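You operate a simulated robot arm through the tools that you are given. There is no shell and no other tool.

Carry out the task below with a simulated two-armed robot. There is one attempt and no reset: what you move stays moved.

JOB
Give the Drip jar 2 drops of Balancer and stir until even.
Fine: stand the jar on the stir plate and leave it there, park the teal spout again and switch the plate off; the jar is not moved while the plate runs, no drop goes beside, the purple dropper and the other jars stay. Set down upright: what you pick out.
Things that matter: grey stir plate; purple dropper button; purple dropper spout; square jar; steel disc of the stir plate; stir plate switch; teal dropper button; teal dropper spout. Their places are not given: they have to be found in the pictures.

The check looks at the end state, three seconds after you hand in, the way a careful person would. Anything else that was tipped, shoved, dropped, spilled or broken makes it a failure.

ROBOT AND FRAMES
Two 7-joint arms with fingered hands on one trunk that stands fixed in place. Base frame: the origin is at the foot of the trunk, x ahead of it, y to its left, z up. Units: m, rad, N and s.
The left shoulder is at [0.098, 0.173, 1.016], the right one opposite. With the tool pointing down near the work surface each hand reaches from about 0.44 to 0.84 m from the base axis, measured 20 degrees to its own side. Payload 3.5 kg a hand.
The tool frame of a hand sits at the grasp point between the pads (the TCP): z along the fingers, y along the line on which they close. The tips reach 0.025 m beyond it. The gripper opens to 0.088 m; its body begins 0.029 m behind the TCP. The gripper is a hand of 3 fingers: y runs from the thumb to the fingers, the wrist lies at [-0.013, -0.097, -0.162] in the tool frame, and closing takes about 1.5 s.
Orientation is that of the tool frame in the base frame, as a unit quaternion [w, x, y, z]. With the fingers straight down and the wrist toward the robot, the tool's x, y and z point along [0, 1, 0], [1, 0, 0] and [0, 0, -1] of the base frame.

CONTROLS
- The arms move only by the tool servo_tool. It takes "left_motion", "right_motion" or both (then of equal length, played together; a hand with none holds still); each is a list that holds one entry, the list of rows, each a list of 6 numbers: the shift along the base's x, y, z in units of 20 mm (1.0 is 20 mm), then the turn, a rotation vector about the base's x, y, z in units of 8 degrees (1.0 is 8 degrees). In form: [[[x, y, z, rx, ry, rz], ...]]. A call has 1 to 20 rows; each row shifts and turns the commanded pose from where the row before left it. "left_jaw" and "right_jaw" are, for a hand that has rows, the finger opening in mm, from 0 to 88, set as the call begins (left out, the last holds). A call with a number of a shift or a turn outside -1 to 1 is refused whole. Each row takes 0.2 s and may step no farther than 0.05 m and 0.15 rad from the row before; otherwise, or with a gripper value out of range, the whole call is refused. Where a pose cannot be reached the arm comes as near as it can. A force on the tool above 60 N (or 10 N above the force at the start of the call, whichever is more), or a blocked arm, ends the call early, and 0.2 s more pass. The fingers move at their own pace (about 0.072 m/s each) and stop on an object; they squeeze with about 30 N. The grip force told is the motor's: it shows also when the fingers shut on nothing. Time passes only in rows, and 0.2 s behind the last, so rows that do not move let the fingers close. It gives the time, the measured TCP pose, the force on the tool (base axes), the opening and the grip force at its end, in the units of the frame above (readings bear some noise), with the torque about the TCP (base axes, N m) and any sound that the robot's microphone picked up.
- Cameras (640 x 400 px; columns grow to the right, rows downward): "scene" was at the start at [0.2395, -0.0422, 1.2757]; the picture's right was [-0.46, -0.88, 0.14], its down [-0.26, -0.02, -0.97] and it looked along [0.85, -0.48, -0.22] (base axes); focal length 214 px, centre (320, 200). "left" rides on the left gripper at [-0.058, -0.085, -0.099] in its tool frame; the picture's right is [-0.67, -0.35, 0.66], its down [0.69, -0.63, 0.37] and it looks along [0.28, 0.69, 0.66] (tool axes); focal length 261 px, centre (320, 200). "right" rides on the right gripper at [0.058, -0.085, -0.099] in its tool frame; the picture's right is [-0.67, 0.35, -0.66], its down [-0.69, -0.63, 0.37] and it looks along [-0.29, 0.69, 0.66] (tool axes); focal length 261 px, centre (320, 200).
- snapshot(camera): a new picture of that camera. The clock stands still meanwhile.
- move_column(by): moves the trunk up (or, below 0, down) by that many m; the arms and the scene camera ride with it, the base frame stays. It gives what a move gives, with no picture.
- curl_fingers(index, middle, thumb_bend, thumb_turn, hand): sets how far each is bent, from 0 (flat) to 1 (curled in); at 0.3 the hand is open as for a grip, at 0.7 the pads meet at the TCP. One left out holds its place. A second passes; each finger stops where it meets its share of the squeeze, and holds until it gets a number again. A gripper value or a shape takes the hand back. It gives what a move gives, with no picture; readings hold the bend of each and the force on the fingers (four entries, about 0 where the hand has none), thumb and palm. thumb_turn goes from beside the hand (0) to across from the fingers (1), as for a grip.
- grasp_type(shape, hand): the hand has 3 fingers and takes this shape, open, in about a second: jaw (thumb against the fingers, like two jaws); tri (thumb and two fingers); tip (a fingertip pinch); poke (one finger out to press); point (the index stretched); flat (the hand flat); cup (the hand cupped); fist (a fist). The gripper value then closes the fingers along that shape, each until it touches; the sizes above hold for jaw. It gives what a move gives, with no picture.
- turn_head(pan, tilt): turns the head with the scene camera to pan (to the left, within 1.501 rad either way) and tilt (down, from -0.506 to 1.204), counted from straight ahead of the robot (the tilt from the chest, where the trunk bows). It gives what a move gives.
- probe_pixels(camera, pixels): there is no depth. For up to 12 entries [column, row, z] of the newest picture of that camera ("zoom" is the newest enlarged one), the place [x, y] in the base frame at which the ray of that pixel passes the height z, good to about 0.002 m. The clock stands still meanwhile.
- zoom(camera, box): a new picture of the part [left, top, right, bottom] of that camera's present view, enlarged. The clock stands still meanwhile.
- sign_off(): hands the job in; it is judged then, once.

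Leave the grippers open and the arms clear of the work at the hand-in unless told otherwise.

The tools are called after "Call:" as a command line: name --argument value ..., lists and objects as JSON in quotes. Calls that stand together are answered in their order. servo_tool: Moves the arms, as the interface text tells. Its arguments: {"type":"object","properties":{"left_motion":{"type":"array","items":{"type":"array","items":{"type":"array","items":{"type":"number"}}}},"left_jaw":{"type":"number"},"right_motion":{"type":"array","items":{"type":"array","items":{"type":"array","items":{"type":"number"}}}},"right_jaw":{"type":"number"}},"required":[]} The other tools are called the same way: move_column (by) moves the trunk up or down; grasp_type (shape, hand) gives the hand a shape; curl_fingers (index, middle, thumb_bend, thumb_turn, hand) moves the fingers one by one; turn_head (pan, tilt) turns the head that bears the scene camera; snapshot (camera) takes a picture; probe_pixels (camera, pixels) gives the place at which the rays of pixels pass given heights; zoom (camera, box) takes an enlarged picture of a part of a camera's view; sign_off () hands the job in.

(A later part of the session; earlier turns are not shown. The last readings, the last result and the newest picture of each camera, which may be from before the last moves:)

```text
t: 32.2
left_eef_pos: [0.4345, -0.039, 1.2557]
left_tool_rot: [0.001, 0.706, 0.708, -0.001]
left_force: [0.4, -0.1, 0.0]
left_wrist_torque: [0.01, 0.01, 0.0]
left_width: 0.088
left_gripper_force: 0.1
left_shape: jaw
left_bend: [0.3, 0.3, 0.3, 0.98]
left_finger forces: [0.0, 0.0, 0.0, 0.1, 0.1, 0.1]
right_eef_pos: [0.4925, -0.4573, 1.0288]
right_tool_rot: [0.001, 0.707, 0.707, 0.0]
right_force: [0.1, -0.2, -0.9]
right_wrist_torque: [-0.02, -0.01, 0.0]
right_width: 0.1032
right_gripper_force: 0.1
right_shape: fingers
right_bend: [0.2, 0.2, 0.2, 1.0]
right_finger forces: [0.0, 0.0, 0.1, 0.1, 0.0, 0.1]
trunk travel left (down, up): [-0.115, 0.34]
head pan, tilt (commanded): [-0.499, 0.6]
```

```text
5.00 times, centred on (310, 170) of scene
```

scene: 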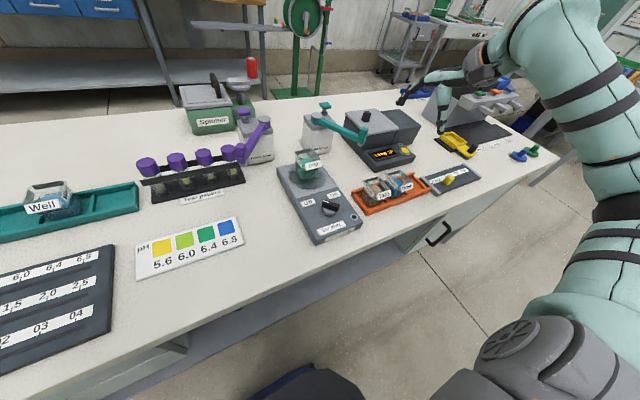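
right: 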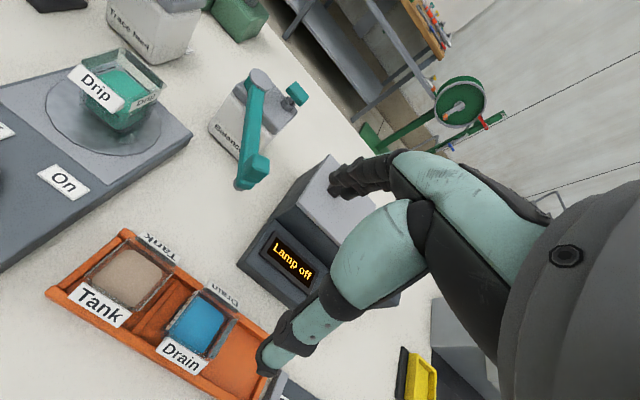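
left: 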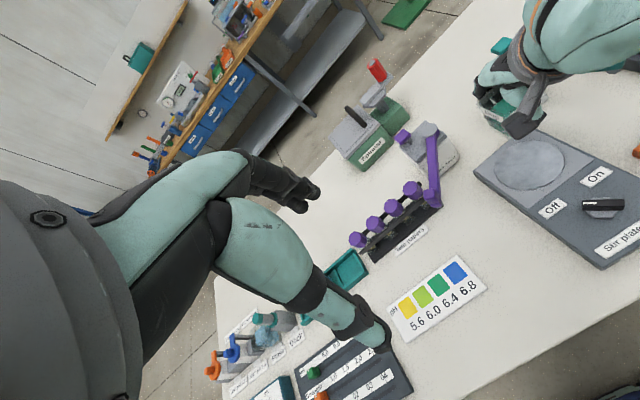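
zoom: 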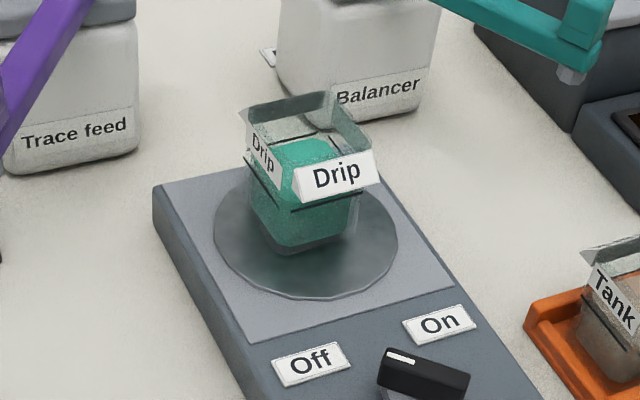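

The jar stands on the disc, a little toward its far side. I zoom in with the right camera for a precise location.

Call:
zoom --camera "right" --box '[30, 40, 200, 170]'

Call:
zoom --camera "scene" --box '[285, 145, 335, 185]'

```text
3.08 times, centred on (115, 105) of right
```

zoom: 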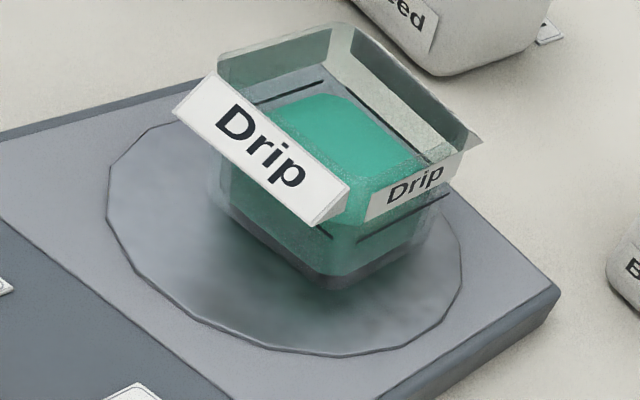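

```text
10.00 times, centred on (310, 165) of scene
```

zoom: 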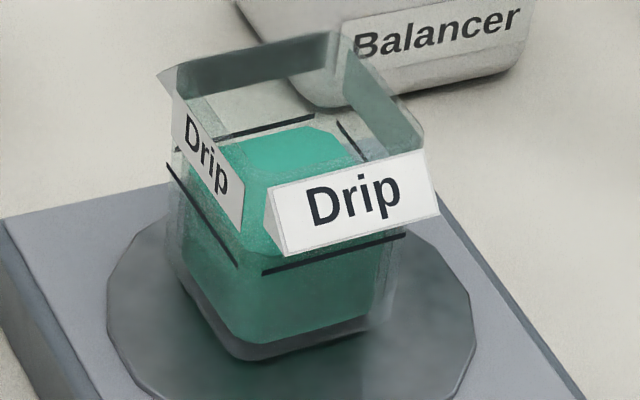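

Probing the rim corners at z 0.87–0.89 from both cameras.

Call:
probe_pixels --camera "scene" --pixels '[[304.5, 163.8, 0.87], [304.5, 163.8, 0.89], [320.3, 160.2, 0.87], [320.3, 160.2, 0.89], [296, 151.5, 0.87], [296, 151.5, 0.89], [311.7, 148.3, 0.87], [311.7, 148.3, 0.89]]'

Call:
probe_pixels --camera "right" --pixels '[[80.9, 63.4, 0.87], [80.9, 63.4, 0.89], [124.7, 100.1, 0.87], [124.7, 100.1, 0.89], [123.1, 47.2, 0.87], [123.1, 47.2, 0.89], [163.7, 85.5, 0.87], [163.7, 85.5, 0.89]]'

```text
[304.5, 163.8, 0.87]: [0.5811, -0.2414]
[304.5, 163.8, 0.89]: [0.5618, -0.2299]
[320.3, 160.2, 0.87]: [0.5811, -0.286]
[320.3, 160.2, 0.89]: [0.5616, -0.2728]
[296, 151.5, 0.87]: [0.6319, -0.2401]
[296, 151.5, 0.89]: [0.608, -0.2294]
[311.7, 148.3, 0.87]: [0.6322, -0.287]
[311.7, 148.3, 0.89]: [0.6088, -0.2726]
```

```text
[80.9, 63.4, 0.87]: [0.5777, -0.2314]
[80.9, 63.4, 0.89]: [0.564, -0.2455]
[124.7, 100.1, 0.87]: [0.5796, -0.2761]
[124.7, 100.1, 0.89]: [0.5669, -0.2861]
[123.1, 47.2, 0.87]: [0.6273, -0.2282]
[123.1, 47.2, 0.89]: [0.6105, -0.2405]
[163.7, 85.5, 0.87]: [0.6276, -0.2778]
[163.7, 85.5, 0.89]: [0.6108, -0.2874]
```

The jar's centre is (0.597,-0.2585), rim z≈0.879 — fully on the disc and well within the spout's arc. Now a closer look at the teal spout from the right and scene cameras.

Call:
zoom --camera "right" --box '[200, 55, 320, 195]'

Call:
zoom --camera "scene" --box '[295, 95, 375, 155]'

```text
2.86 times, centred on (260, 125) of right
```

zoom: 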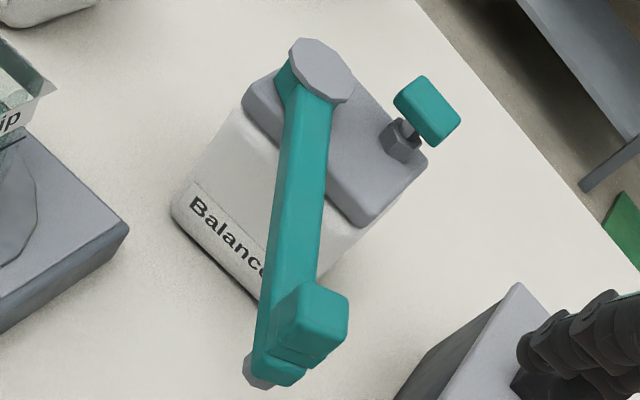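

```text
6.67 times, centred on (335, 125) of scene
```

zoom: 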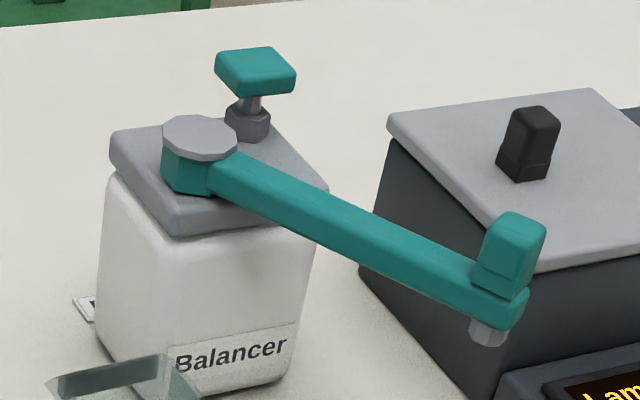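

I triangulate again: pivot (scene (317,115.6), right (261,79.5)), button top (scene (325.4,105), right (297.4,93.5)), block top (scene (364.5,128.8), right (260,161.5)).

Call:
probe_pixels --camera "scene" --pixels '[[317, 115.6, 0.9], [317, 115.6, 0.94], [325.4, 105, 0.9], [325.4, 105, 0.94], [364.5, 128.8, 0.9], [364.5, 128.8, 0.94], [360, 146, 0.88], [360, 146, 0.92]]'

Call:
probe_pixels --camera "right" --pixels '[[261.05, 79.5, 0.9], [261.05, 79.5, 0.94], [297.4, 93.5, 0.9], [297.4, 93.5, 0.94], [260, 162, 0.9], [260, 162, 0.94], [239, 189, 0.88], [239, 189, 0.92]]'

```text
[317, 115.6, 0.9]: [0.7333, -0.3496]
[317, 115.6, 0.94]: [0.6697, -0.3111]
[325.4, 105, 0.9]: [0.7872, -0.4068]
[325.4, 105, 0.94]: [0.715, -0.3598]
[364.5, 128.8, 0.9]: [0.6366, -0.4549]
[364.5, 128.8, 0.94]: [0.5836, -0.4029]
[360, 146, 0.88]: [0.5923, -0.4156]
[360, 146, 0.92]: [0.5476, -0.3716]
```

```text
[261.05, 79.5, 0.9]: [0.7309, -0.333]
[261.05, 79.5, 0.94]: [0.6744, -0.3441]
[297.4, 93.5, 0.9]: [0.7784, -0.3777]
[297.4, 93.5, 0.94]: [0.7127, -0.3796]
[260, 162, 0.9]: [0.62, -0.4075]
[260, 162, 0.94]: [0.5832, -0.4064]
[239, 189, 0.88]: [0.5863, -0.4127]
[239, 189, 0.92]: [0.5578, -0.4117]
```

I need the nozzle's lower end more exactly versus the rim (0.879); zooming strongly on it in both cameras, and on the left camera.

Call:
zoom --camera "right" --box '[226, 150, 290, 195]'

Call:
zoom --camera "scene" --box '[346, 118, 378, 150]'

Call:
zoom --camera "left" --box '[590, 25, 640, 85]'

```text
8.89 times, centred on (258, 172) of right
```

zoom: 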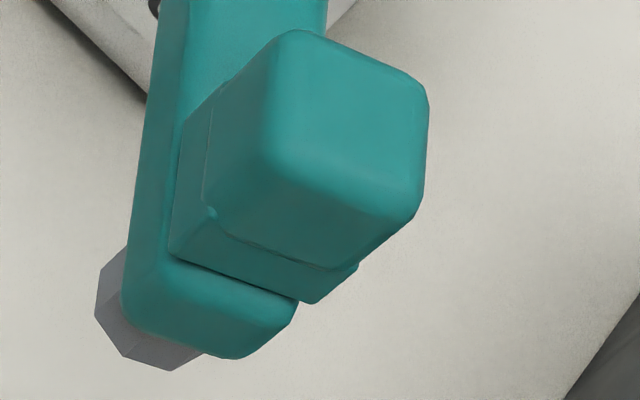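

```text
12.50 times, centred on (362, 134) of scene
```

zoom: 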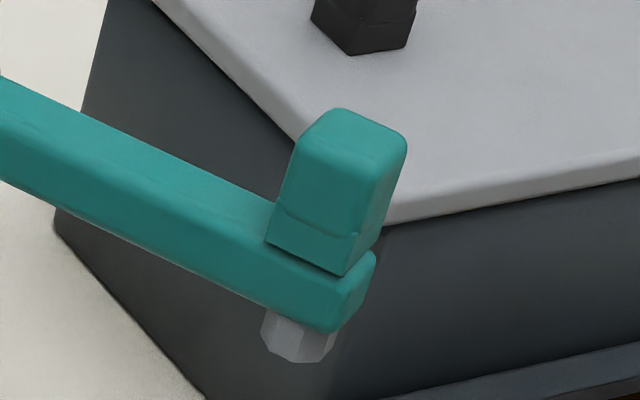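

```text
6.67 times, centred on (615, 55) of left
```

zoom: 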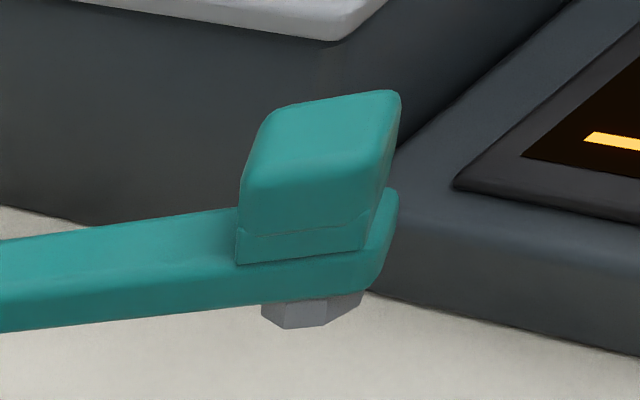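

Probing the nozzle's lower face centre: scene (360.2,146), right (238.9,186.1), left (612,73.3).

Call:
probe_pixels --camera "scene" --pixels '[[360.2, 146, 0.88], [360.2, 146, 0.9], [355.5, 146.1, 0.88], [355.5, 146.1, 0.9]]'

Call:
probe_pixels --camera "right" --pixels '[[238.9, 186.1, 0.88], [238.9, 186.1, 0.9]]'

Call:
probe_pixels --camera "left" --pixels '[[612, 73.3, 0.88], [612, 73.3, 0.9]]'

```text
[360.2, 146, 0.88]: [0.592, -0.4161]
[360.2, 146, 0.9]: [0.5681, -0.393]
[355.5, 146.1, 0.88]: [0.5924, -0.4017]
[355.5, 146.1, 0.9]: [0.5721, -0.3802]
```

```text
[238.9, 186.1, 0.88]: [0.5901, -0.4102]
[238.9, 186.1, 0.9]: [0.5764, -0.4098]
```

```text
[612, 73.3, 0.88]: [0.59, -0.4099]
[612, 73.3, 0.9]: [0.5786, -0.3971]
```

The nozzle is at ≈(0.586,-0.409,0.885), 6 mm above the jar rim level, radius 0.145 from the pivot; swinging ≈−64° brings it to ≈(0.592,-0.255), right inside the jar. I check the lamp box, which is near the push start.

Call:
zoom --camera "right" --box '[225, 140, 385, 320]'

Call:
probe_pixels --camera "scene" --pixels '[[345.2, 112.7, 0.84], [345.2, 112.7, 0.9], [364.2, 135.5, 0.84], [364.2, 135.5, 0.9]]'

Call:
probe_pixels --camera "right" --pixels '[[331, 157, 0.84], [331, 157, 0.9], [298, 202, 0.84], [298, 202, 0.9]]'

```text
2.22 times, centred on (305, 230) of right
```

zoom: 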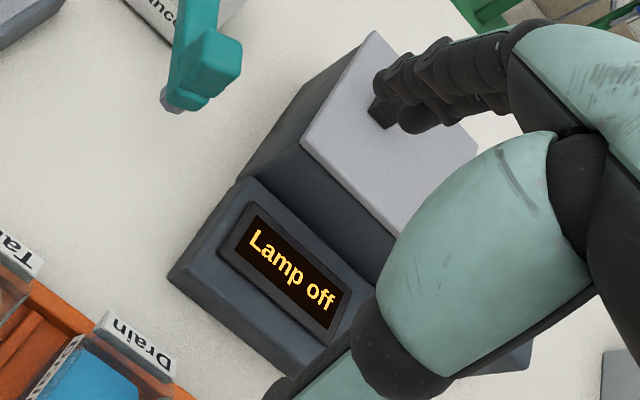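

```text
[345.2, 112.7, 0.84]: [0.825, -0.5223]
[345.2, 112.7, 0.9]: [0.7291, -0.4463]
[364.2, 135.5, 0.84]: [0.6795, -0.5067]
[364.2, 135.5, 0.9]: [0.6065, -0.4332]
```

```text
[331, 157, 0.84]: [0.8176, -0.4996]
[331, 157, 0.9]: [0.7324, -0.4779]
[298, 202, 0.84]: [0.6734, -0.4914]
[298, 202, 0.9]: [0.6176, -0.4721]
```

The lamp box keeps to y<-0.486, so there's room. I give the right hand the "poke" shape here and look where the fingertip ends up.

Call:
grasp_type --shape "poke" --hand "right"

Call:
snapshot --camera "right"

Call:
zoom --camera "scene" --box '[380, 50, 500, 140]'

```text
t: 33.1
left_eef_pos: [0.4339, -0.039, 1.2561]
left_tool_rot: [0.0, 0.707, 0.708, 0.001]
left_force: [0.3, 1.1, 0.2]
left_wrist_torque: [0.01, 0.01, -0.01]
left_width: 0.0878
left_gripper_force: 0.1
left_shape: jaw
left_bend: [0.3, 0.3, 0.3, 0.98]
left_finger forces: [0.1, 0.1, 0.0, 0.0, 0.0, 0.1]
right_eef_pos: [0.494, -0.457, 1.0287]
right_tool_rot: [0.001, 0.707, 0.708, 0.0]
right_force: [-0.2, 0.5, 0.9]
right_wrist_torque: [-0.01, 0.02, -0.01]
right_width: 0.0
right_gripper_force: 0.1
right_shape: poke
right_bend: [0.7, 0.7, 1.0, 1.0]
right_finger forces: [0.0, 0.1, 0.1, 0.0, 0.1, 0.1]
trunk travel left (down, up): [-0.115, 0.34]
head pan, tilt (commanded): [-0.499, 0.6]
```

```text
taken
```

right: 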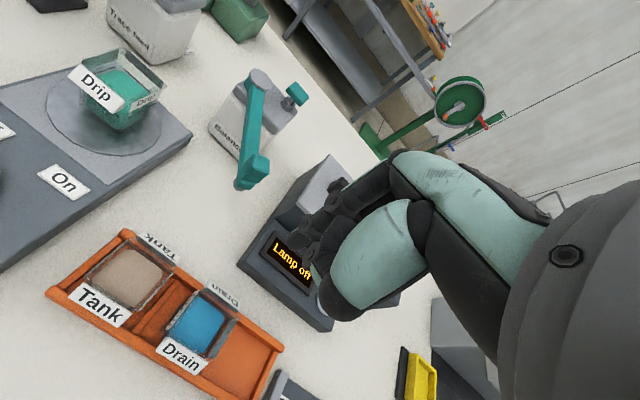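

```text
4.44 times, centred on (440, 95) of scene
```

zoom: 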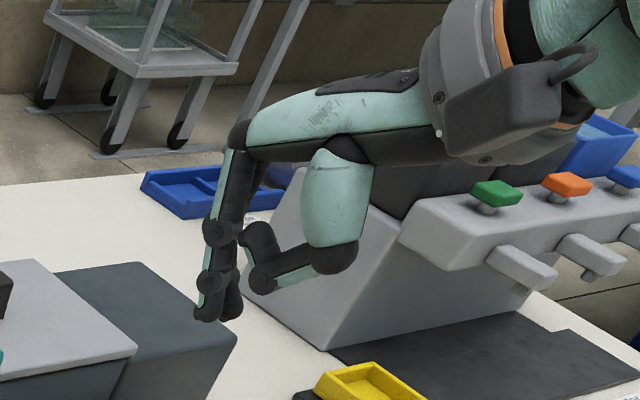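

In "poke" both fingers point down with the thumb folded. I zoom in on the fingertips to locate them relative to the TCP.

Call:
zoom --camera "right" --box '[270, 150, 430, 330]'

Call:
zoom --camera "scene" --box '[400, 85, 450, 130]'

```text
2.22 times, centred on (350, 240) of right
```

zoom: 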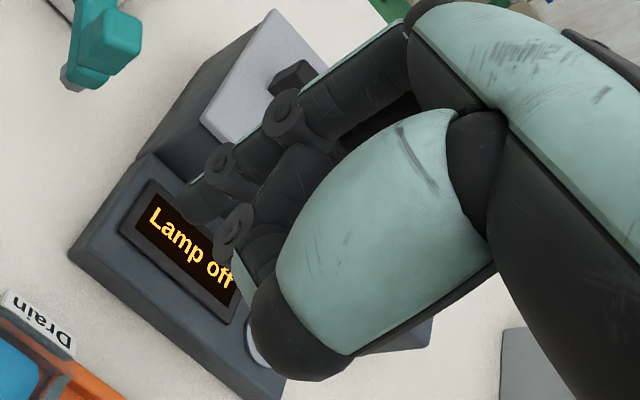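

```text
8.89 times, centred on (425, 108) of scene
```

zoom: 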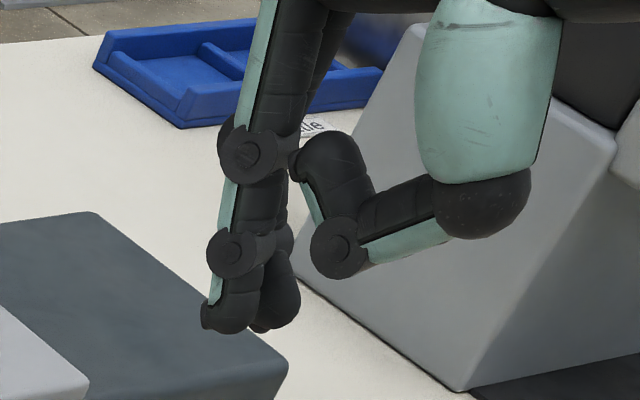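

Probing the two fingertip ends in the scene picture at z≈1.004 (25 mm below the TCP at 1.029).

Call:
probe_pixels --camera "scene" --pixels '[[414.9, 122.4, 1.0], [414.9, 122.4, 1.005], [414.9, 122.4, 1.01], [419.9, 122.1, 1.0], [419.9, 122.1, 1.005], [419.9, 122.1, 1.01]]'

```text
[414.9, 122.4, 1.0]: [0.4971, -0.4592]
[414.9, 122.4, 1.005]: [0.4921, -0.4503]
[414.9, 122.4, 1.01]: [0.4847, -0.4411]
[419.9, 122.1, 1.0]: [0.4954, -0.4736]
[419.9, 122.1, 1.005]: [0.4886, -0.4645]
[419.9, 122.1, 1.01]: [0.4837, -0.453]
```

The two fingertips sit side by side centred on the TCP (≈28 mm wide in y). I'll push the spout block with their left side: first move above the block's right side, TCP ≈ (0.606,-0.448), then descend to TCP z≈0.936 (tips ≈0.911).

Call:
servo_tool --right_motion '[[[0.93, 0.08, 0, 0, 0, 0], [0.93, 0.08, 0, 0, 0, 0], [0.93, 0.08, 0, 0, 0, 0], [0.93, 0.08, 0, 0, 0, 0], [0.93, 0.08, 0, 0, 0, 0], [0.95, 0.05, 0, 0, 0, 0], [0, 0, -0.8, 0, 0, 0], [0, 0, -0.8, 0, 0, 0], [0, 0, -0.8, 0, 0, 0], [0, 0, 0, 0, 0, 0]]]'

Call:
zoom --camera "scene" --box '[300, 85, 400, 165]'

Call:
snapshot --camera "right"

```text
t: 35.3
left_eef_pos: [0.4333, -0.0386, 1.2562]
left_tool_rot: [0.0, 0.707, 0.708, 0.0]
left_force: [0.4, 0.4, 0.1]
left_wrist_torque: [-0.03, 0.03, -0.01]
left_width: 0.0877
left_gripper_force: 0.0
left_shape: jaw
left_bend: [0.3, 0.3, 0.3, 0.98]
left_finger forces: [0.0, 0.0, 0.0, 0.1, 0.1, 0.1]
right_eef_pos: [0.6065, -0.4485, 0.979]
right_tool_rot: [0.001, 0.706, 0.708, -0.001]
right_force: [0.2, -0.6, -1.2]
right_wrist_torque: [-0.02, -0.04, -0.02]
right_width: 0.0
right_gripper_force: 0.0
right_shape: poke
right_bend: [0.7, 0.7, 1.0, 1.0]
right_finger forces: [0.1, 0.0, 0.0, 0.1, 0.2, 0.1]
trunk travel left (down, up): [-0.115, 0.34]
head pan, tilt (commanded): [-0.499, 0.6]
```

```text
5.00 times, centred on (350, 125) of scene
```

zoom: 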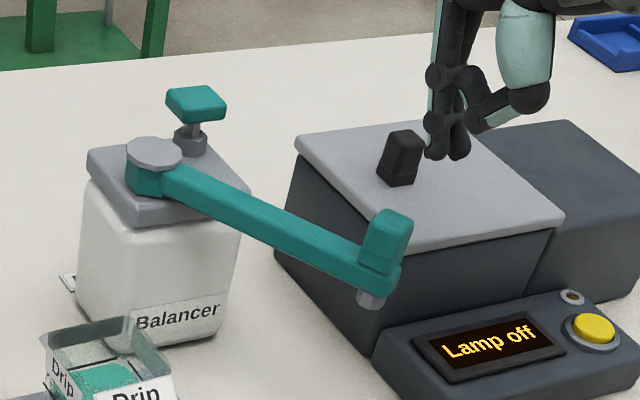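

```text
taken
```

right: 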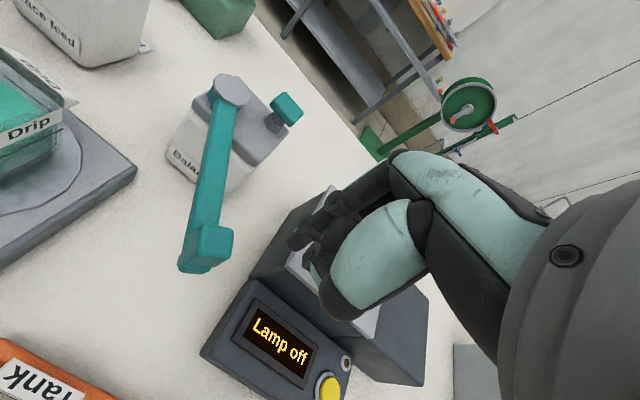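

Probing fingertip bottoms in this view (scene (373,116) and (378,116.4)) at z≈0.954 to confirm their position.

Call:
probe_pixels --camera "scene" --pixels '[[373, 116, 0.95], [373, 116, 0.955], [378, 116.4, 0.95], [378, 116.4, 0.955]]'

Call:
zoom --camera "right" --box '[170, 140, 370, 340]'

```text
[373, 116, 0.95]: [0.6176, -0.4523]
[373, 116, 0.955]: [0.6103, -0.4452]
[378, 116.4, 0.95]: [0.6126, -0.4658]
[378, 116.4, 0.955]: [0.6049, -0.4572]
```

```text
2.00 times, centred on (270, 240) of right
```

zoom: 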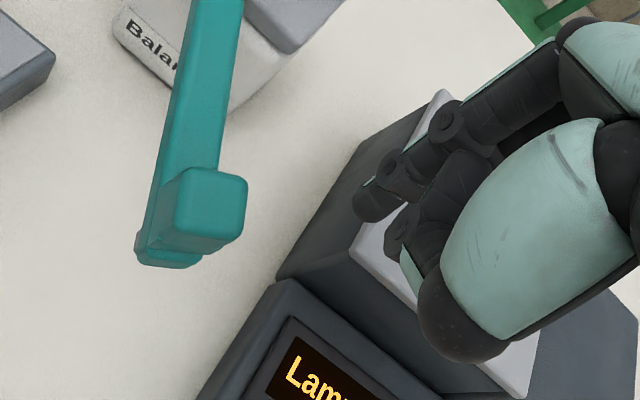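

Tips are at TCP +(3,−5) mm. I descend to TCP z≈0.936 while shifting 13 mm back in x, leaving the index ≈15 mm right of the block.

Call:
servo_tool --right_motion '[[[-0.22, 0, -0.7, 0, 0, 0], [-0.22, 0, -0.7, 0, 0, 0], [-0.21, 0, -0.75, 0, 0, 0], [0, 0, 0, 0, 0, 0]]]'

Call:
zoom --camera "scene" --box '[310, 95, 390, 155]'

Call:
zoom --camera "right" --box '[170, 140, 370, 340]'

```text
t: 36.3
left_eef_pos: [0.4334, -0.039, 1.2564]
left_tool_rot: [0.0, 0.707, 0.707, 0.0]
left_force: [-1.0, -0.5, 0.5]
left_wrist_torque: [-0.03, -0.02, -0.02]
left_width: 0.0877
left_gripper_force: 0.0
left_shape: jaw
left_bend: [0.3, 0.3, 0.3, 0.98]
left_finger forces: [0.0, 0.0, 0.0, 0.0, 0.0, 0.0]
right_eef_pos: [0.5934, -0.4483, 0.9387]
right_tool_rot: [0.001, 0.707, 0.707, 0.0]
right_force: [0.9, -0.5, -0.5]
right_wrist_torque: [0.02, 0.03, 0.0]
right_width: 0.0001
right_gripper_force: 0.1
right_shape: poke
right_bend: [0.7, 0.7, 1.0, 1.0]
right_finger forces: [0.1, 0.0, 0.0, 0.1, 0.1, 0.0]
trunk travel left (down, up): [-0.115, 0.34]
head pan, tilt (commanded): [-0.499, 0.6]
```

```text
6.67 times, centred on (350, 125) of scene
```

zoom: 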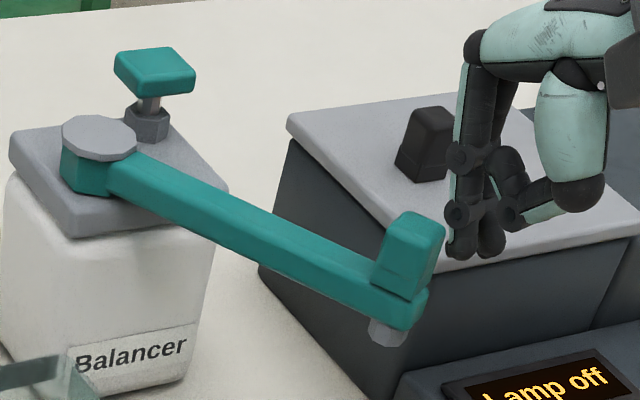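

```text
2.00 times, centred on (270, 240) of right
```

zoom: 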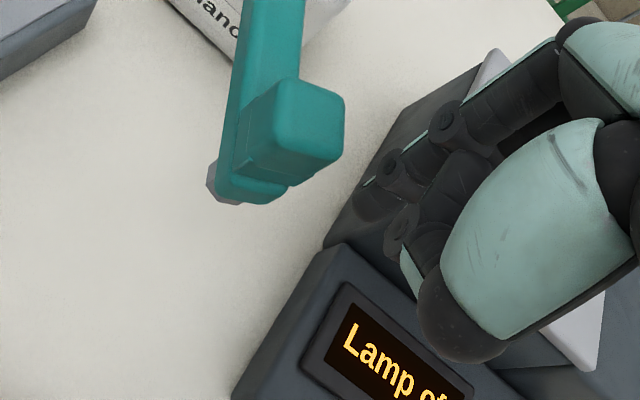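

Finger height matches the block. I move slowly left to make contact: TCP toward (0.591,-0.426).

Call:
servo_tool --right_motion '[[[-0.03, 0.28, -0.05, 0, 0, 0], [-0.03, 0.28, -0.05, 0, 0, 0], [-0.03, 0.28, 0, 0, 0, 0], [-0.03, 0.25, 0, 0, 0, 0], [0, 0, 0, 0, 0, 0]]]'

Call:
zoom --camera "scene" --box '[310, 95, 390, 155]'

Call:
zoom --camera "right" --box '[170, 140, 370, 340]'

```text
t: 37.5
left_eef_pos: [0.4342, -0.0381, 1.2556]
left_tool_rot: [0.0, 0.706, 0.708, 0.0]
left_force: [1.2, -0.2, -0.4]
left_wrist_torque: [-0.02, 0.01, -0.01]
left_width: 0.0877
left_gripper_force: 0.1
left_shape: jaw
left_bend: [0.3, 0.3, 0.3, 0.98]
left_finger forces: [0.0, 0.0, 0.1, 0.0, 0.0, 0.0]
right_eef_pos: [0.59, -0.4273, 0.9355]
right_tool_rot: [0.001, 0.707, 0.708, -0.001]
right_force: [-0.1, 0.0, -0.6]
right_wrist_torque: [-0.02, -0.01, -0.01]
right_width: 0.0
right_gripper_force: 0.0
right_shape: poke
right_bend: [0.7, 0.7, 1.0, 1.0]
right_finger forces: [0.0, 0.1, 0.0, 0.0, 0.0, 0.0]
trunk travel left (down, up): [-0.115, 0.34]
head pan, tilt (commanded): [-0.499, 0.6]
```

```text
6.67 times, centred on (350, 125) of scene
```

zoom: 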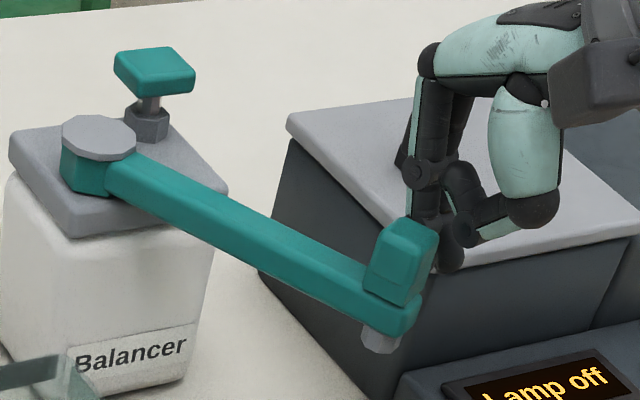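

```text
2.00 times, centred on (270, 240) of right
```

zoom: 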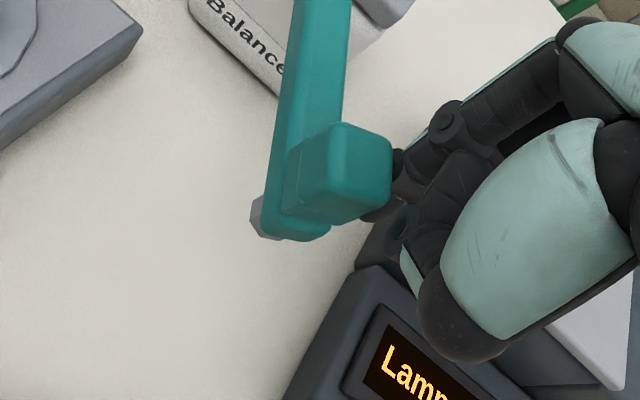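

Contact made with almost no force — the spout turns easily. I push on slowly along the arc to the half-way point.

Call:
servo_tool --right_motion '[[[-0.2, 0.36, 0, 0, 0, 0], [-0.2, 0.36, 0, 0, 0, 0], [-0.2, 0.36, 0, 0, 0, 0], [-0.16, 0.395, 0, 0, 0, 0], [-0.16, 0.395, 0, 0, 0, 0], [-0.16, 0.395, 0, 0, 0, 0], [-0.09, 0.415, 0, 0, 0, 0], [-0.09, 0.415, 0, 0, 0, 0], [-0.09, 0.415, 0, 0, 0, 0], [0, 0, 0, 0, 0, 0]]]'

Call:
zoom --camera "scene" --box '[280, 95, 380, 175]'

Call:
zoom --camera "right" --box '[150, 140, 370, 340]'

```text
t: 39.7
left_eef_pos: [0.4345, -0.0394, 1.2565]
left_tool_rot: [0.0, 0.707, 0.707, 0.0]
left_force: [-0.9, -0.7, 0.5]
left_wrist_torque: [0.01, -0.02, 0.04]
left_width: 0.0876
left_gripper_force: 0.0
left_shape: jaw
left_bend: [0.3, 0.3, 0.3, 0.98]
left_finger forces: [0.0, 0.0, 0.1, 0.0, 0.0, 0.0]
right_eef_pos: [0.5633, -0.3583, 0.9358]
right_tool_rot: [0.001, 0.707, 0.708, 0.0]
right_force: [0.0, 0.5, -0.4]
right_wrist_torque: [0.0, 0.03, -0.01]
right_width: 0.0
right_gripper_force: 0.0
right_shape: poke
right_bend: [0.7, 0.7, 1.0, 1.0]
right_finger forces: [0.0, 0.0, 0.0, 0.0, 0.0, 0.0]
trunk travel left (down, up): [-0.115, 0.34]
head pan, tilt (commanded): [-0.499, 0.6]
```

```text
5.00 times, centred on (330, 135) of scene
```

zoom: 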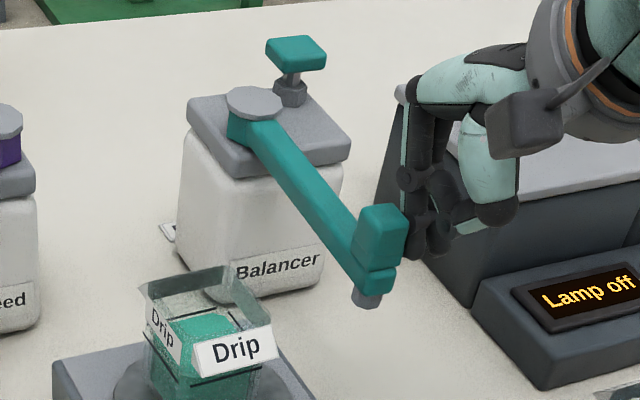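

```text
2.00 times, centred on (260, 240) of right
```

zoom: 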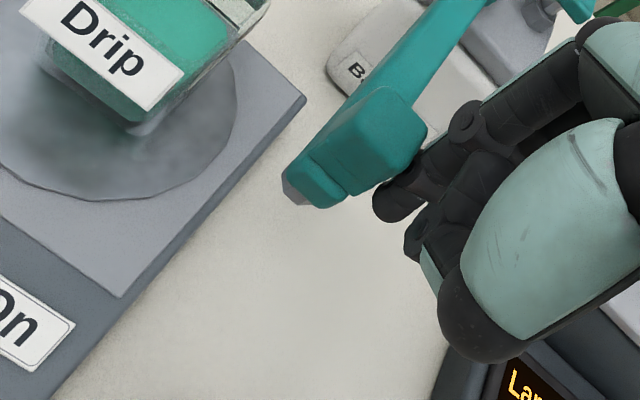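

The spout follows smoothly, bottle still. I push on to about θ=160° (nozzle just before the jar's right rim), then check height clearance.

Call:
servo_tool --right_motion '[[[-0.02, 0.425, 0, 0, 0, 0], [-0.02, 0.425, 0, 0, 0, 0], [-0.01, 0.425, 0, 0, 0, 0], [0.06, 0.42, 0, 0, 0, 0], [0.06, 0.42, 0, 0, 0, 0], [0.06, 0.42, 0, 0, 0, 0], [0, 0, 0, 0, 0, 0]]]'

Call:
zoom --camera "scene" --box '[280, 110, 360, 180]'

Call:
zoom --camera "left" --box '[460, 20, 640, 170]'

Call:
zoom --camera "right" --box '[150, 140, 370, 340]'

```text
t: 41.3
left_eef_pos: [0.4342, -0.04, 1.2571]
left_tool_rot: [0.0, 0.706, 0.708, 0.001]
left_force: [0.2, 0.4, 0.5]
left_wrist_torque: [0.01, -0.01, 0.03]
left_width: 0.0879
left_gripper_force: 0.1
left_shape: jaw
left_bend: [0.3, 0.3, 0.3, 0.98]
left_finger forces: [0.0, 0.1, 0.0, 0.1, 0.0, 0.0]
right_eef_pos: [0.5672, -0.3055, 0.934]
right_tool_rot: [0.002, 0.706, 0.708, 0.0]
right_force: [-0.1, 0.2, -0.2]
right_wrist_torque: [-0.01, 0.02, 0.0]
right_width: 0.0
right_gripper_force: 0.0
right_shape: poke
right_bend: [0.7, 0.7, 1.0, 1.0]
right_finger forces: [0.1, 0.1, 0.0, 0.1, 0.1, 0.0]
trunk travel left (down, up): [-0.115, 0.34]
head pan, tilt (commanded): [-0.499, 0.6]
```

```text
5.71 times, centred on (320, 145) of scene
```

zoom: 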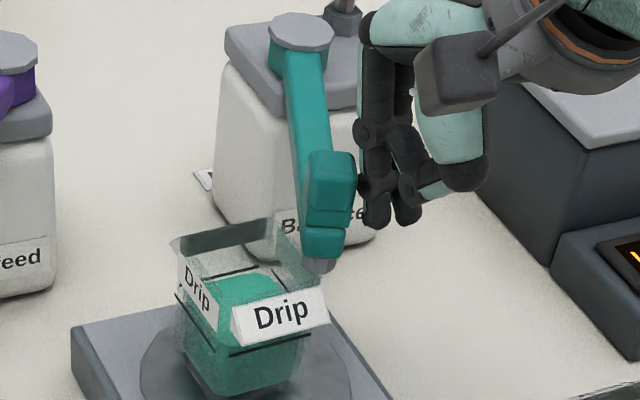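

```text
2.67 times, centred on (550, 95) of left
```

zoom: 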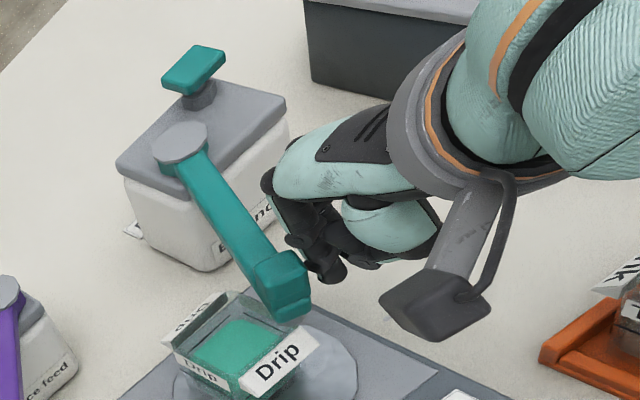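

```text
2.00 times, centred on (260, 240) of right
```

zoom: 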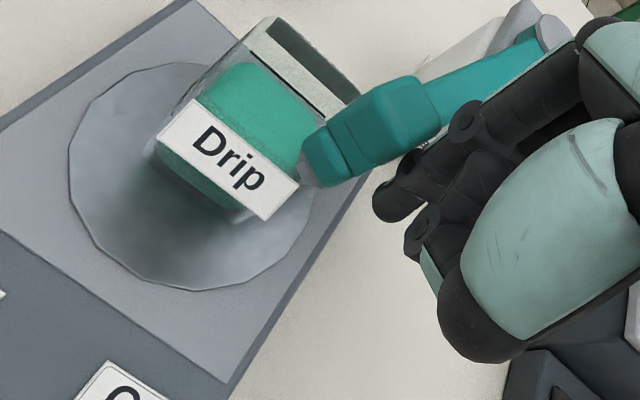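

Clearance looks fine. I continue slowly over the rim, to about θ=150°, and check.

Call:
servo_tool --right_motion '[[[0.1, 0.3, 0, 0, 0, 0], [0.1, 0.3, 0, 0, 0, 0], [0.1, 0.3, 0, 0, 0, 0], [0.1, 0.3, 0, 0, 0, 0], [0, 0, 0, 0, 0, 0]]]'

Call:
zoom --camera "scene" --box '[280, 110, 360, 180]'

Call:
zoom --camera "right" --box '[170, 110, 370, 310]'

Call:
zoom --camera "left" --box '[480, 60, 600, 170]'

```text
t: 42.5
left_eef_pos: [0.4347, -0.0402, 1.2553]
left_tool_rot: [-0.001, 0.707, 0.708, 0.0]
left_force: [0.9, -0.6, 0.3]
left_wrist_torque: [-0.01, -0.02, -0.01]
left_width: 0.0876
left_gripper_force: 0.1
left_shape: jaw
left_bend: [0.3, 0.3, 0.3, 0.98]
left_finger forces: [0.0, 0.0, 0.1, 0.0, 0.0, 0.0]
right_eef_pos: [0.5742, -0.2829, 0.9348]
right_tool_rot: [0.0, 0.706, 0.708, 0.0]
right_force: [-0.8, -2.3, 0.4]
right_wrist_torque: [0.03, 0.02, 0.0]
right_width: 0.0003
right_gripper_force: 0.1
right_shape: poke
right_bend: [0.7, 0.7, 1.0, 1.0]
right_finger forces: [2.2, 0.0, 0.0, 0.0, 0.0, 0.0]
trunk travel left (down, up): [-0.115, 0.34]
head pan, tilt (commanded): [-0.499, 0.6]
```

```text
5.71 times, centred on (320, 145) of scene
```

zoom: 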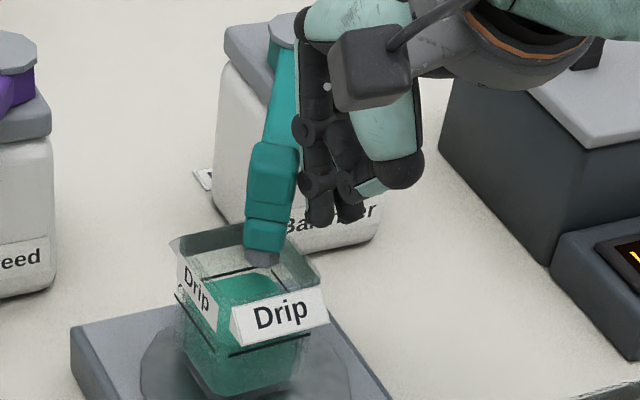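

```text
2.00 times, centred on (270, 210) of right
```

zoom: 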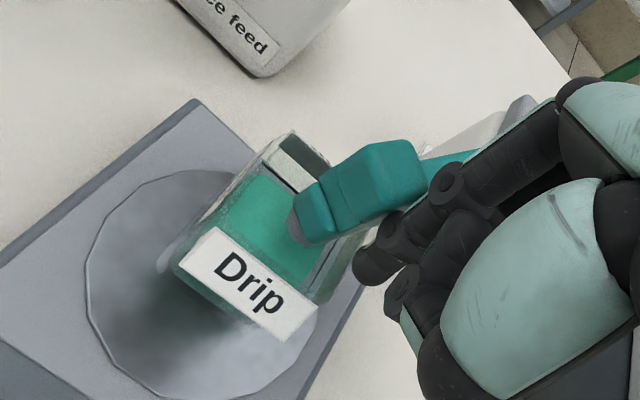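

```text
3.64 times, centred on (540, 115) of left
```

zoom: 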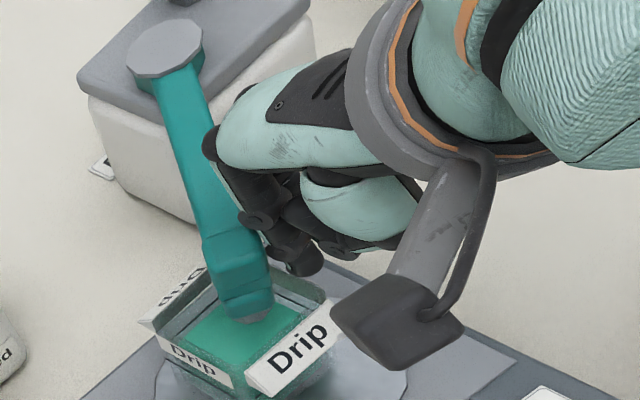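

The nozzle is over the jar opening; index now reads 2.2 N — maybe the end of the swing. I probe the nozzle's position (scene (309.8,155.9), left (521.3,146.6)).

Call:
probe_pixels --camera "scene" --pixels '[[309.8, 155.9, 0.88], [309.8, 155.9, 0.89]]'

Call:
probe_pixels --camera "left" --pixels '[[521.3, 146.6, 0.88], [521.3, 146.6, 0.89]]'

Call:
zoom --camera "scene" --box '[290, 135, 340, 175]'

```text
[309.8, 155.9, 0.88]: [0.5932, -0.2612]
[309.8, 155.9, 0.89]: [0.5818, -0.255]
```

```text
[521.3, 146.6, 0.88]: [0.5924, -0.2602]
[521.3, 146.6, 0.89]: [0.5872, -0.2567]
```

```text
10.00 times, centred on (315, 155) of scene
```

zoom: 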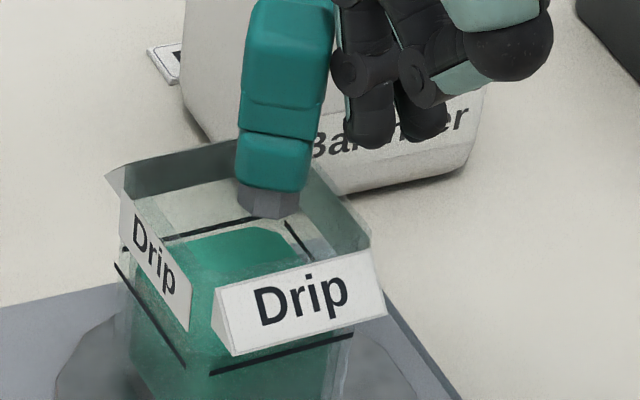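

The nozzle is at ≈(0.592,-0.260), within 5 mm of the jar's centre. That's the place. I back the fingers off to the right, rise, and check the spout stays.

Call:
servo_tool --right_motion '[[[-0.1, -0.3, 0, 0, 0, 0], [-0.1, -0.4, 0, 0, 0, 0], [-0.1, -0.5, 0, 0, 0, 0], [0, 0, 0.6, 0, 0, 0], [0, 0, 0.9, 0, 0, 0], [0, 0, 1, 0, 0, 0], [0, 0, 0, 0, 0, 0]]]'

Call:
zoom --camera "scene" --box '[280, 95, 370, 175]'

Call:
zoom --camera "left" --box '[480, 60, 600, 170]'

```text
t: 44.1
left_eef_pos: [0.4339, -0.0391, 1.255]
left_tool_rot: [0.001, 0.707, 0.707, 0.0]
left_force: [-0.3, -0.1, -0.2]
left_wrist_torque: [0.01, 0.01, 0.02]
left_width: 0.0877
left_gripper_force: 0.0
left_shape: jaw
left_bend: [0.3, 0.3, 0.3, 0.98]
left_finger forces: [0.0, 0.0, 0.0, 0.0, 0.0, 0.0]
right_eef_pos: [0.5681, -0.3071, 0.9861]
right_tool_rot: [0.001, 0.706, 0.708, 0.0]
right_force: [-0.3, 0.6, -0.6]
right_wrist_torque: [0.01, -0.01, -0.01]
right_width: 0.0
right_gripper_force: 0.0
right_shape: poke
right_bend: [0.7, 0.7, 1.0, 1.0]
right_finger forces: [0.0, 0.0, 0.0, 0.0, 0.1, 0.0]
trunk travel left (down, up): [-0.115, 0.34]
head pan, tilt (commanded): [-0.499, 0.6]
```

```text
5.00 times, centred on (325, 135) of scene
```

zoom: 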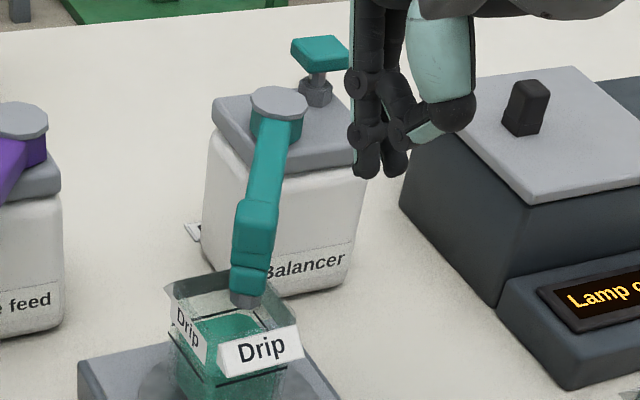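

```text
3.64 times, centred on (540, 115) of left
```

zoom: 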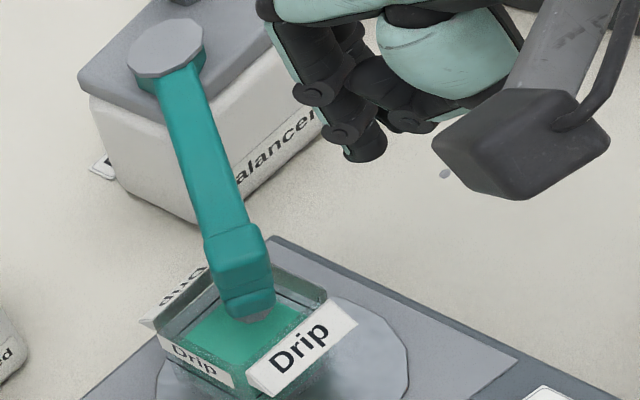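

The spout stays over the jar. I now go above the button: TCP to (0.739,-0.374), z 0.986 (tips ≈0.961, button top 0.924).

Call:
servo_tool --right_motion '[[[0.95, -0.37, 0, 0, 0, 0], [0.95, -0.37, 0, 0, 0, 0], [0.95, -0.37, 0, 0, 0, 0], [0.95, -0.37, 0, 0, 0, 0], [0.95, -0.37, 0, 0, 0, 0], [0.95, -0.37, 0, 0, 0, 0], [0.95, -0.37, 0, 0, 0, 0], [0.95, -0.37, 0, 0, 0, 0], [0.95, -0.37, 0, 0, 0, 0], [0, 0, 0, 0, 0, 0]]]'

Call:
zoom --camera "scene" --box '[290, 75, 380, 155]'

Call:
zoom --camera "left" --box '[460, 0, 620, 130]'

Call:
snapshot --camera "right"

```text
t: 46.3
left_eef_pos: [0.4332, -0.04, 1.2573]
left_tool_rot: [0.0, 0.706, 0.708, 0.0]
left_force: [-1.2, 0.0, 0.4]
left_wrist_torque: [0.0, -0.01, 0.0]
left_width: 0.0875
left_gripper_force: 0.1
left_shape: jaw
left_bend: [0.3, 0.3, 0.3, 0.98]
left_finger forces: [0.0, 0.1, 0.0, 0.1, 0.0, 0.0]
right_eef_pos: [0.6956, -0.3692, 0.9856]
right_tool_rot: [0.002, 0.707, 0.707, 0.0]
right_force: [0.2, 0.3, 0.1]
right_wrist_torque: [0.03, 0.0, 0.02]
right_width: 0.0
right_gripper_force: 0.0
right_shape: poke
right_bend: [0.7, 0.7, 1.0, 1.0]
right_finger forces: [0.1, 0.1, 0.0, 0.0, 0.0, 0.1]
right hand out of reach, approached as far as the arm can: row 7, 8, 9
trunk travel left (down, up): [-0.115, 0.34]
head pan, tilt (commanded): [-0.499, 0.6]
```

```text
5.00 times, centred on (335, 115) of scene
```

zoom: 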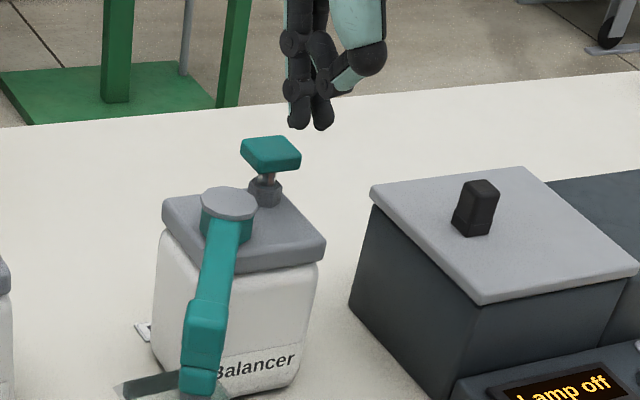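

```text
3.08 times, centred on (540, 65) of left
```

zoom: 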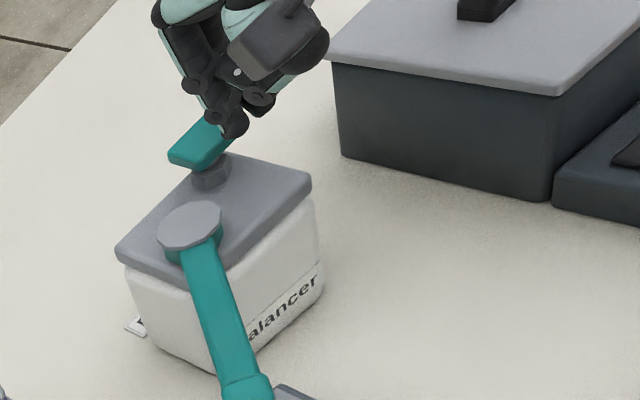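

```text
taken
```

right: 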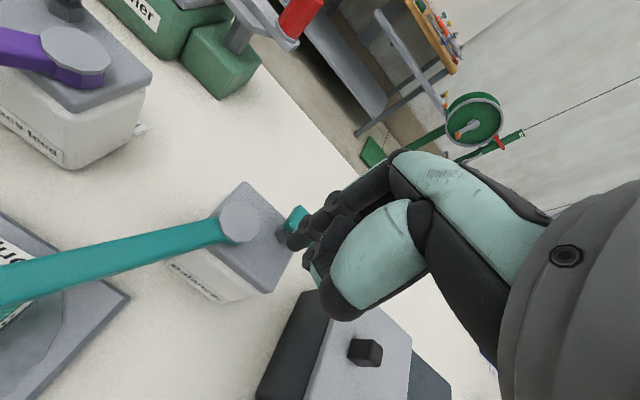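

The arm stopped short at x≈0.696 — out of reach at this height. I'll bring the hand back 60 mm, then raise the trunk by 0.13 m so the shoulder is higher relative to the button.

Call:
servo_tool --right_motion '[[[-0.8, 0, 0.3, 0, 0, 0], [-0.8, 0, 0.3, 0, 0, 0], [-0.8, 0, 0.3, 0, 0, 0], [-0.6, 0, 0.1, 0, 0, 0], [0, 0, 0, 0, 0, 0]]]'

Call:
move_column --by 0.13

Call:
snapshot --camera "scene"

```text
t: 47.5
left_eef_pos: [0.4348, -0.0395, 1.2566]
left_tool_rot: [0.0, 0.706, 0.708, 0.0]
left_force: [0.3, 0.5, 0.0]
left_wrist_torque: [-0.02, 0.02, 0.0]
left_width: 0.0878
left_gripper_force: 0.0
left_shape: jaw
left_bend: [0.3, 0.3, 0.3, 0.98]
left_finger forces: [0.0, 0.0, 0.0, 0.1, 0.0, 0.0]
right_eef_pos: [0.6354, -0.3693, 1.0065]
right_tool_rot: [0.002, 0.707, 0.707, 0.0]
right_force: [0.1, -0.7, 0.1]
right_wrist_torque: [-0.02, -0.01, -0.01]
right_width: 0.0001
right_gripper_force: 0.1
right_shape: poke
right_bend: [0.7, 0.7, 1.0, 1.0]
right_finger forces: [0.1, 0.1, 0.0, 0.1, 0.0, 0.1]
trunk travel left (down, up): [-0.115, 0.34]
head pan, tilt (commanded): [-0.499, 0.6]
```

```text
t: 49.0
left_eef_pos: [0.4328, -0.0382, 1.386]
left_tool_rot: [0.001, 0.706, 0.708, -0.001]
left_force: [0.5, 0.3, 0.9]
left_wrist_torque: [0.0, -0.02, 0.03]
left_width: 0.0875
left_gripper_force: 0.0
left_shape: jaw
left_bend: [0.3, 0.3, 0.3, 0.98]
left_finger forces: [0.0, 0.0, 0.0, 0.1, 0.0, 0.0]
right_eef_pos: [0.6266, -0.3679, 1.1486]
right_tool_rot: [0.009, 0.707, 0.707, 0.007]
right_force: [0.5, 0.5, 1.4]
right_wrist_torque: [0.02, 0.03, 0.04]
right_width: 0.0
right_gripper_force: 0.0
right_shape: poke
right_bend: [0.7, 0.7, 1.0, 1.0]
right_finger forces: [0.0, 0.1, 0.0, 0.0, 0.0, 0.0]
trunk travel left (down, up): [-0.245, 0.21]
head pan, tilt (commanded): [-0.499, 0.6]
```

```text
taken
```

scene: 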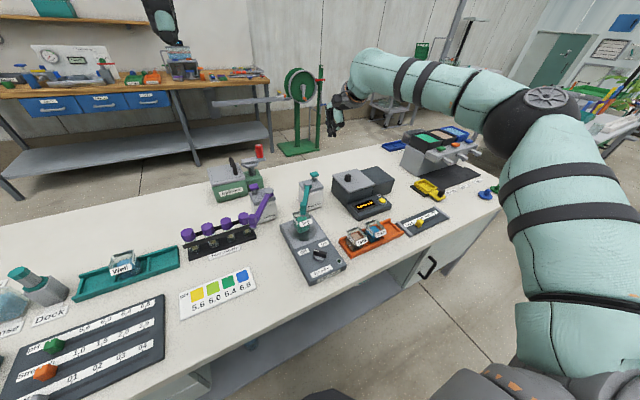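

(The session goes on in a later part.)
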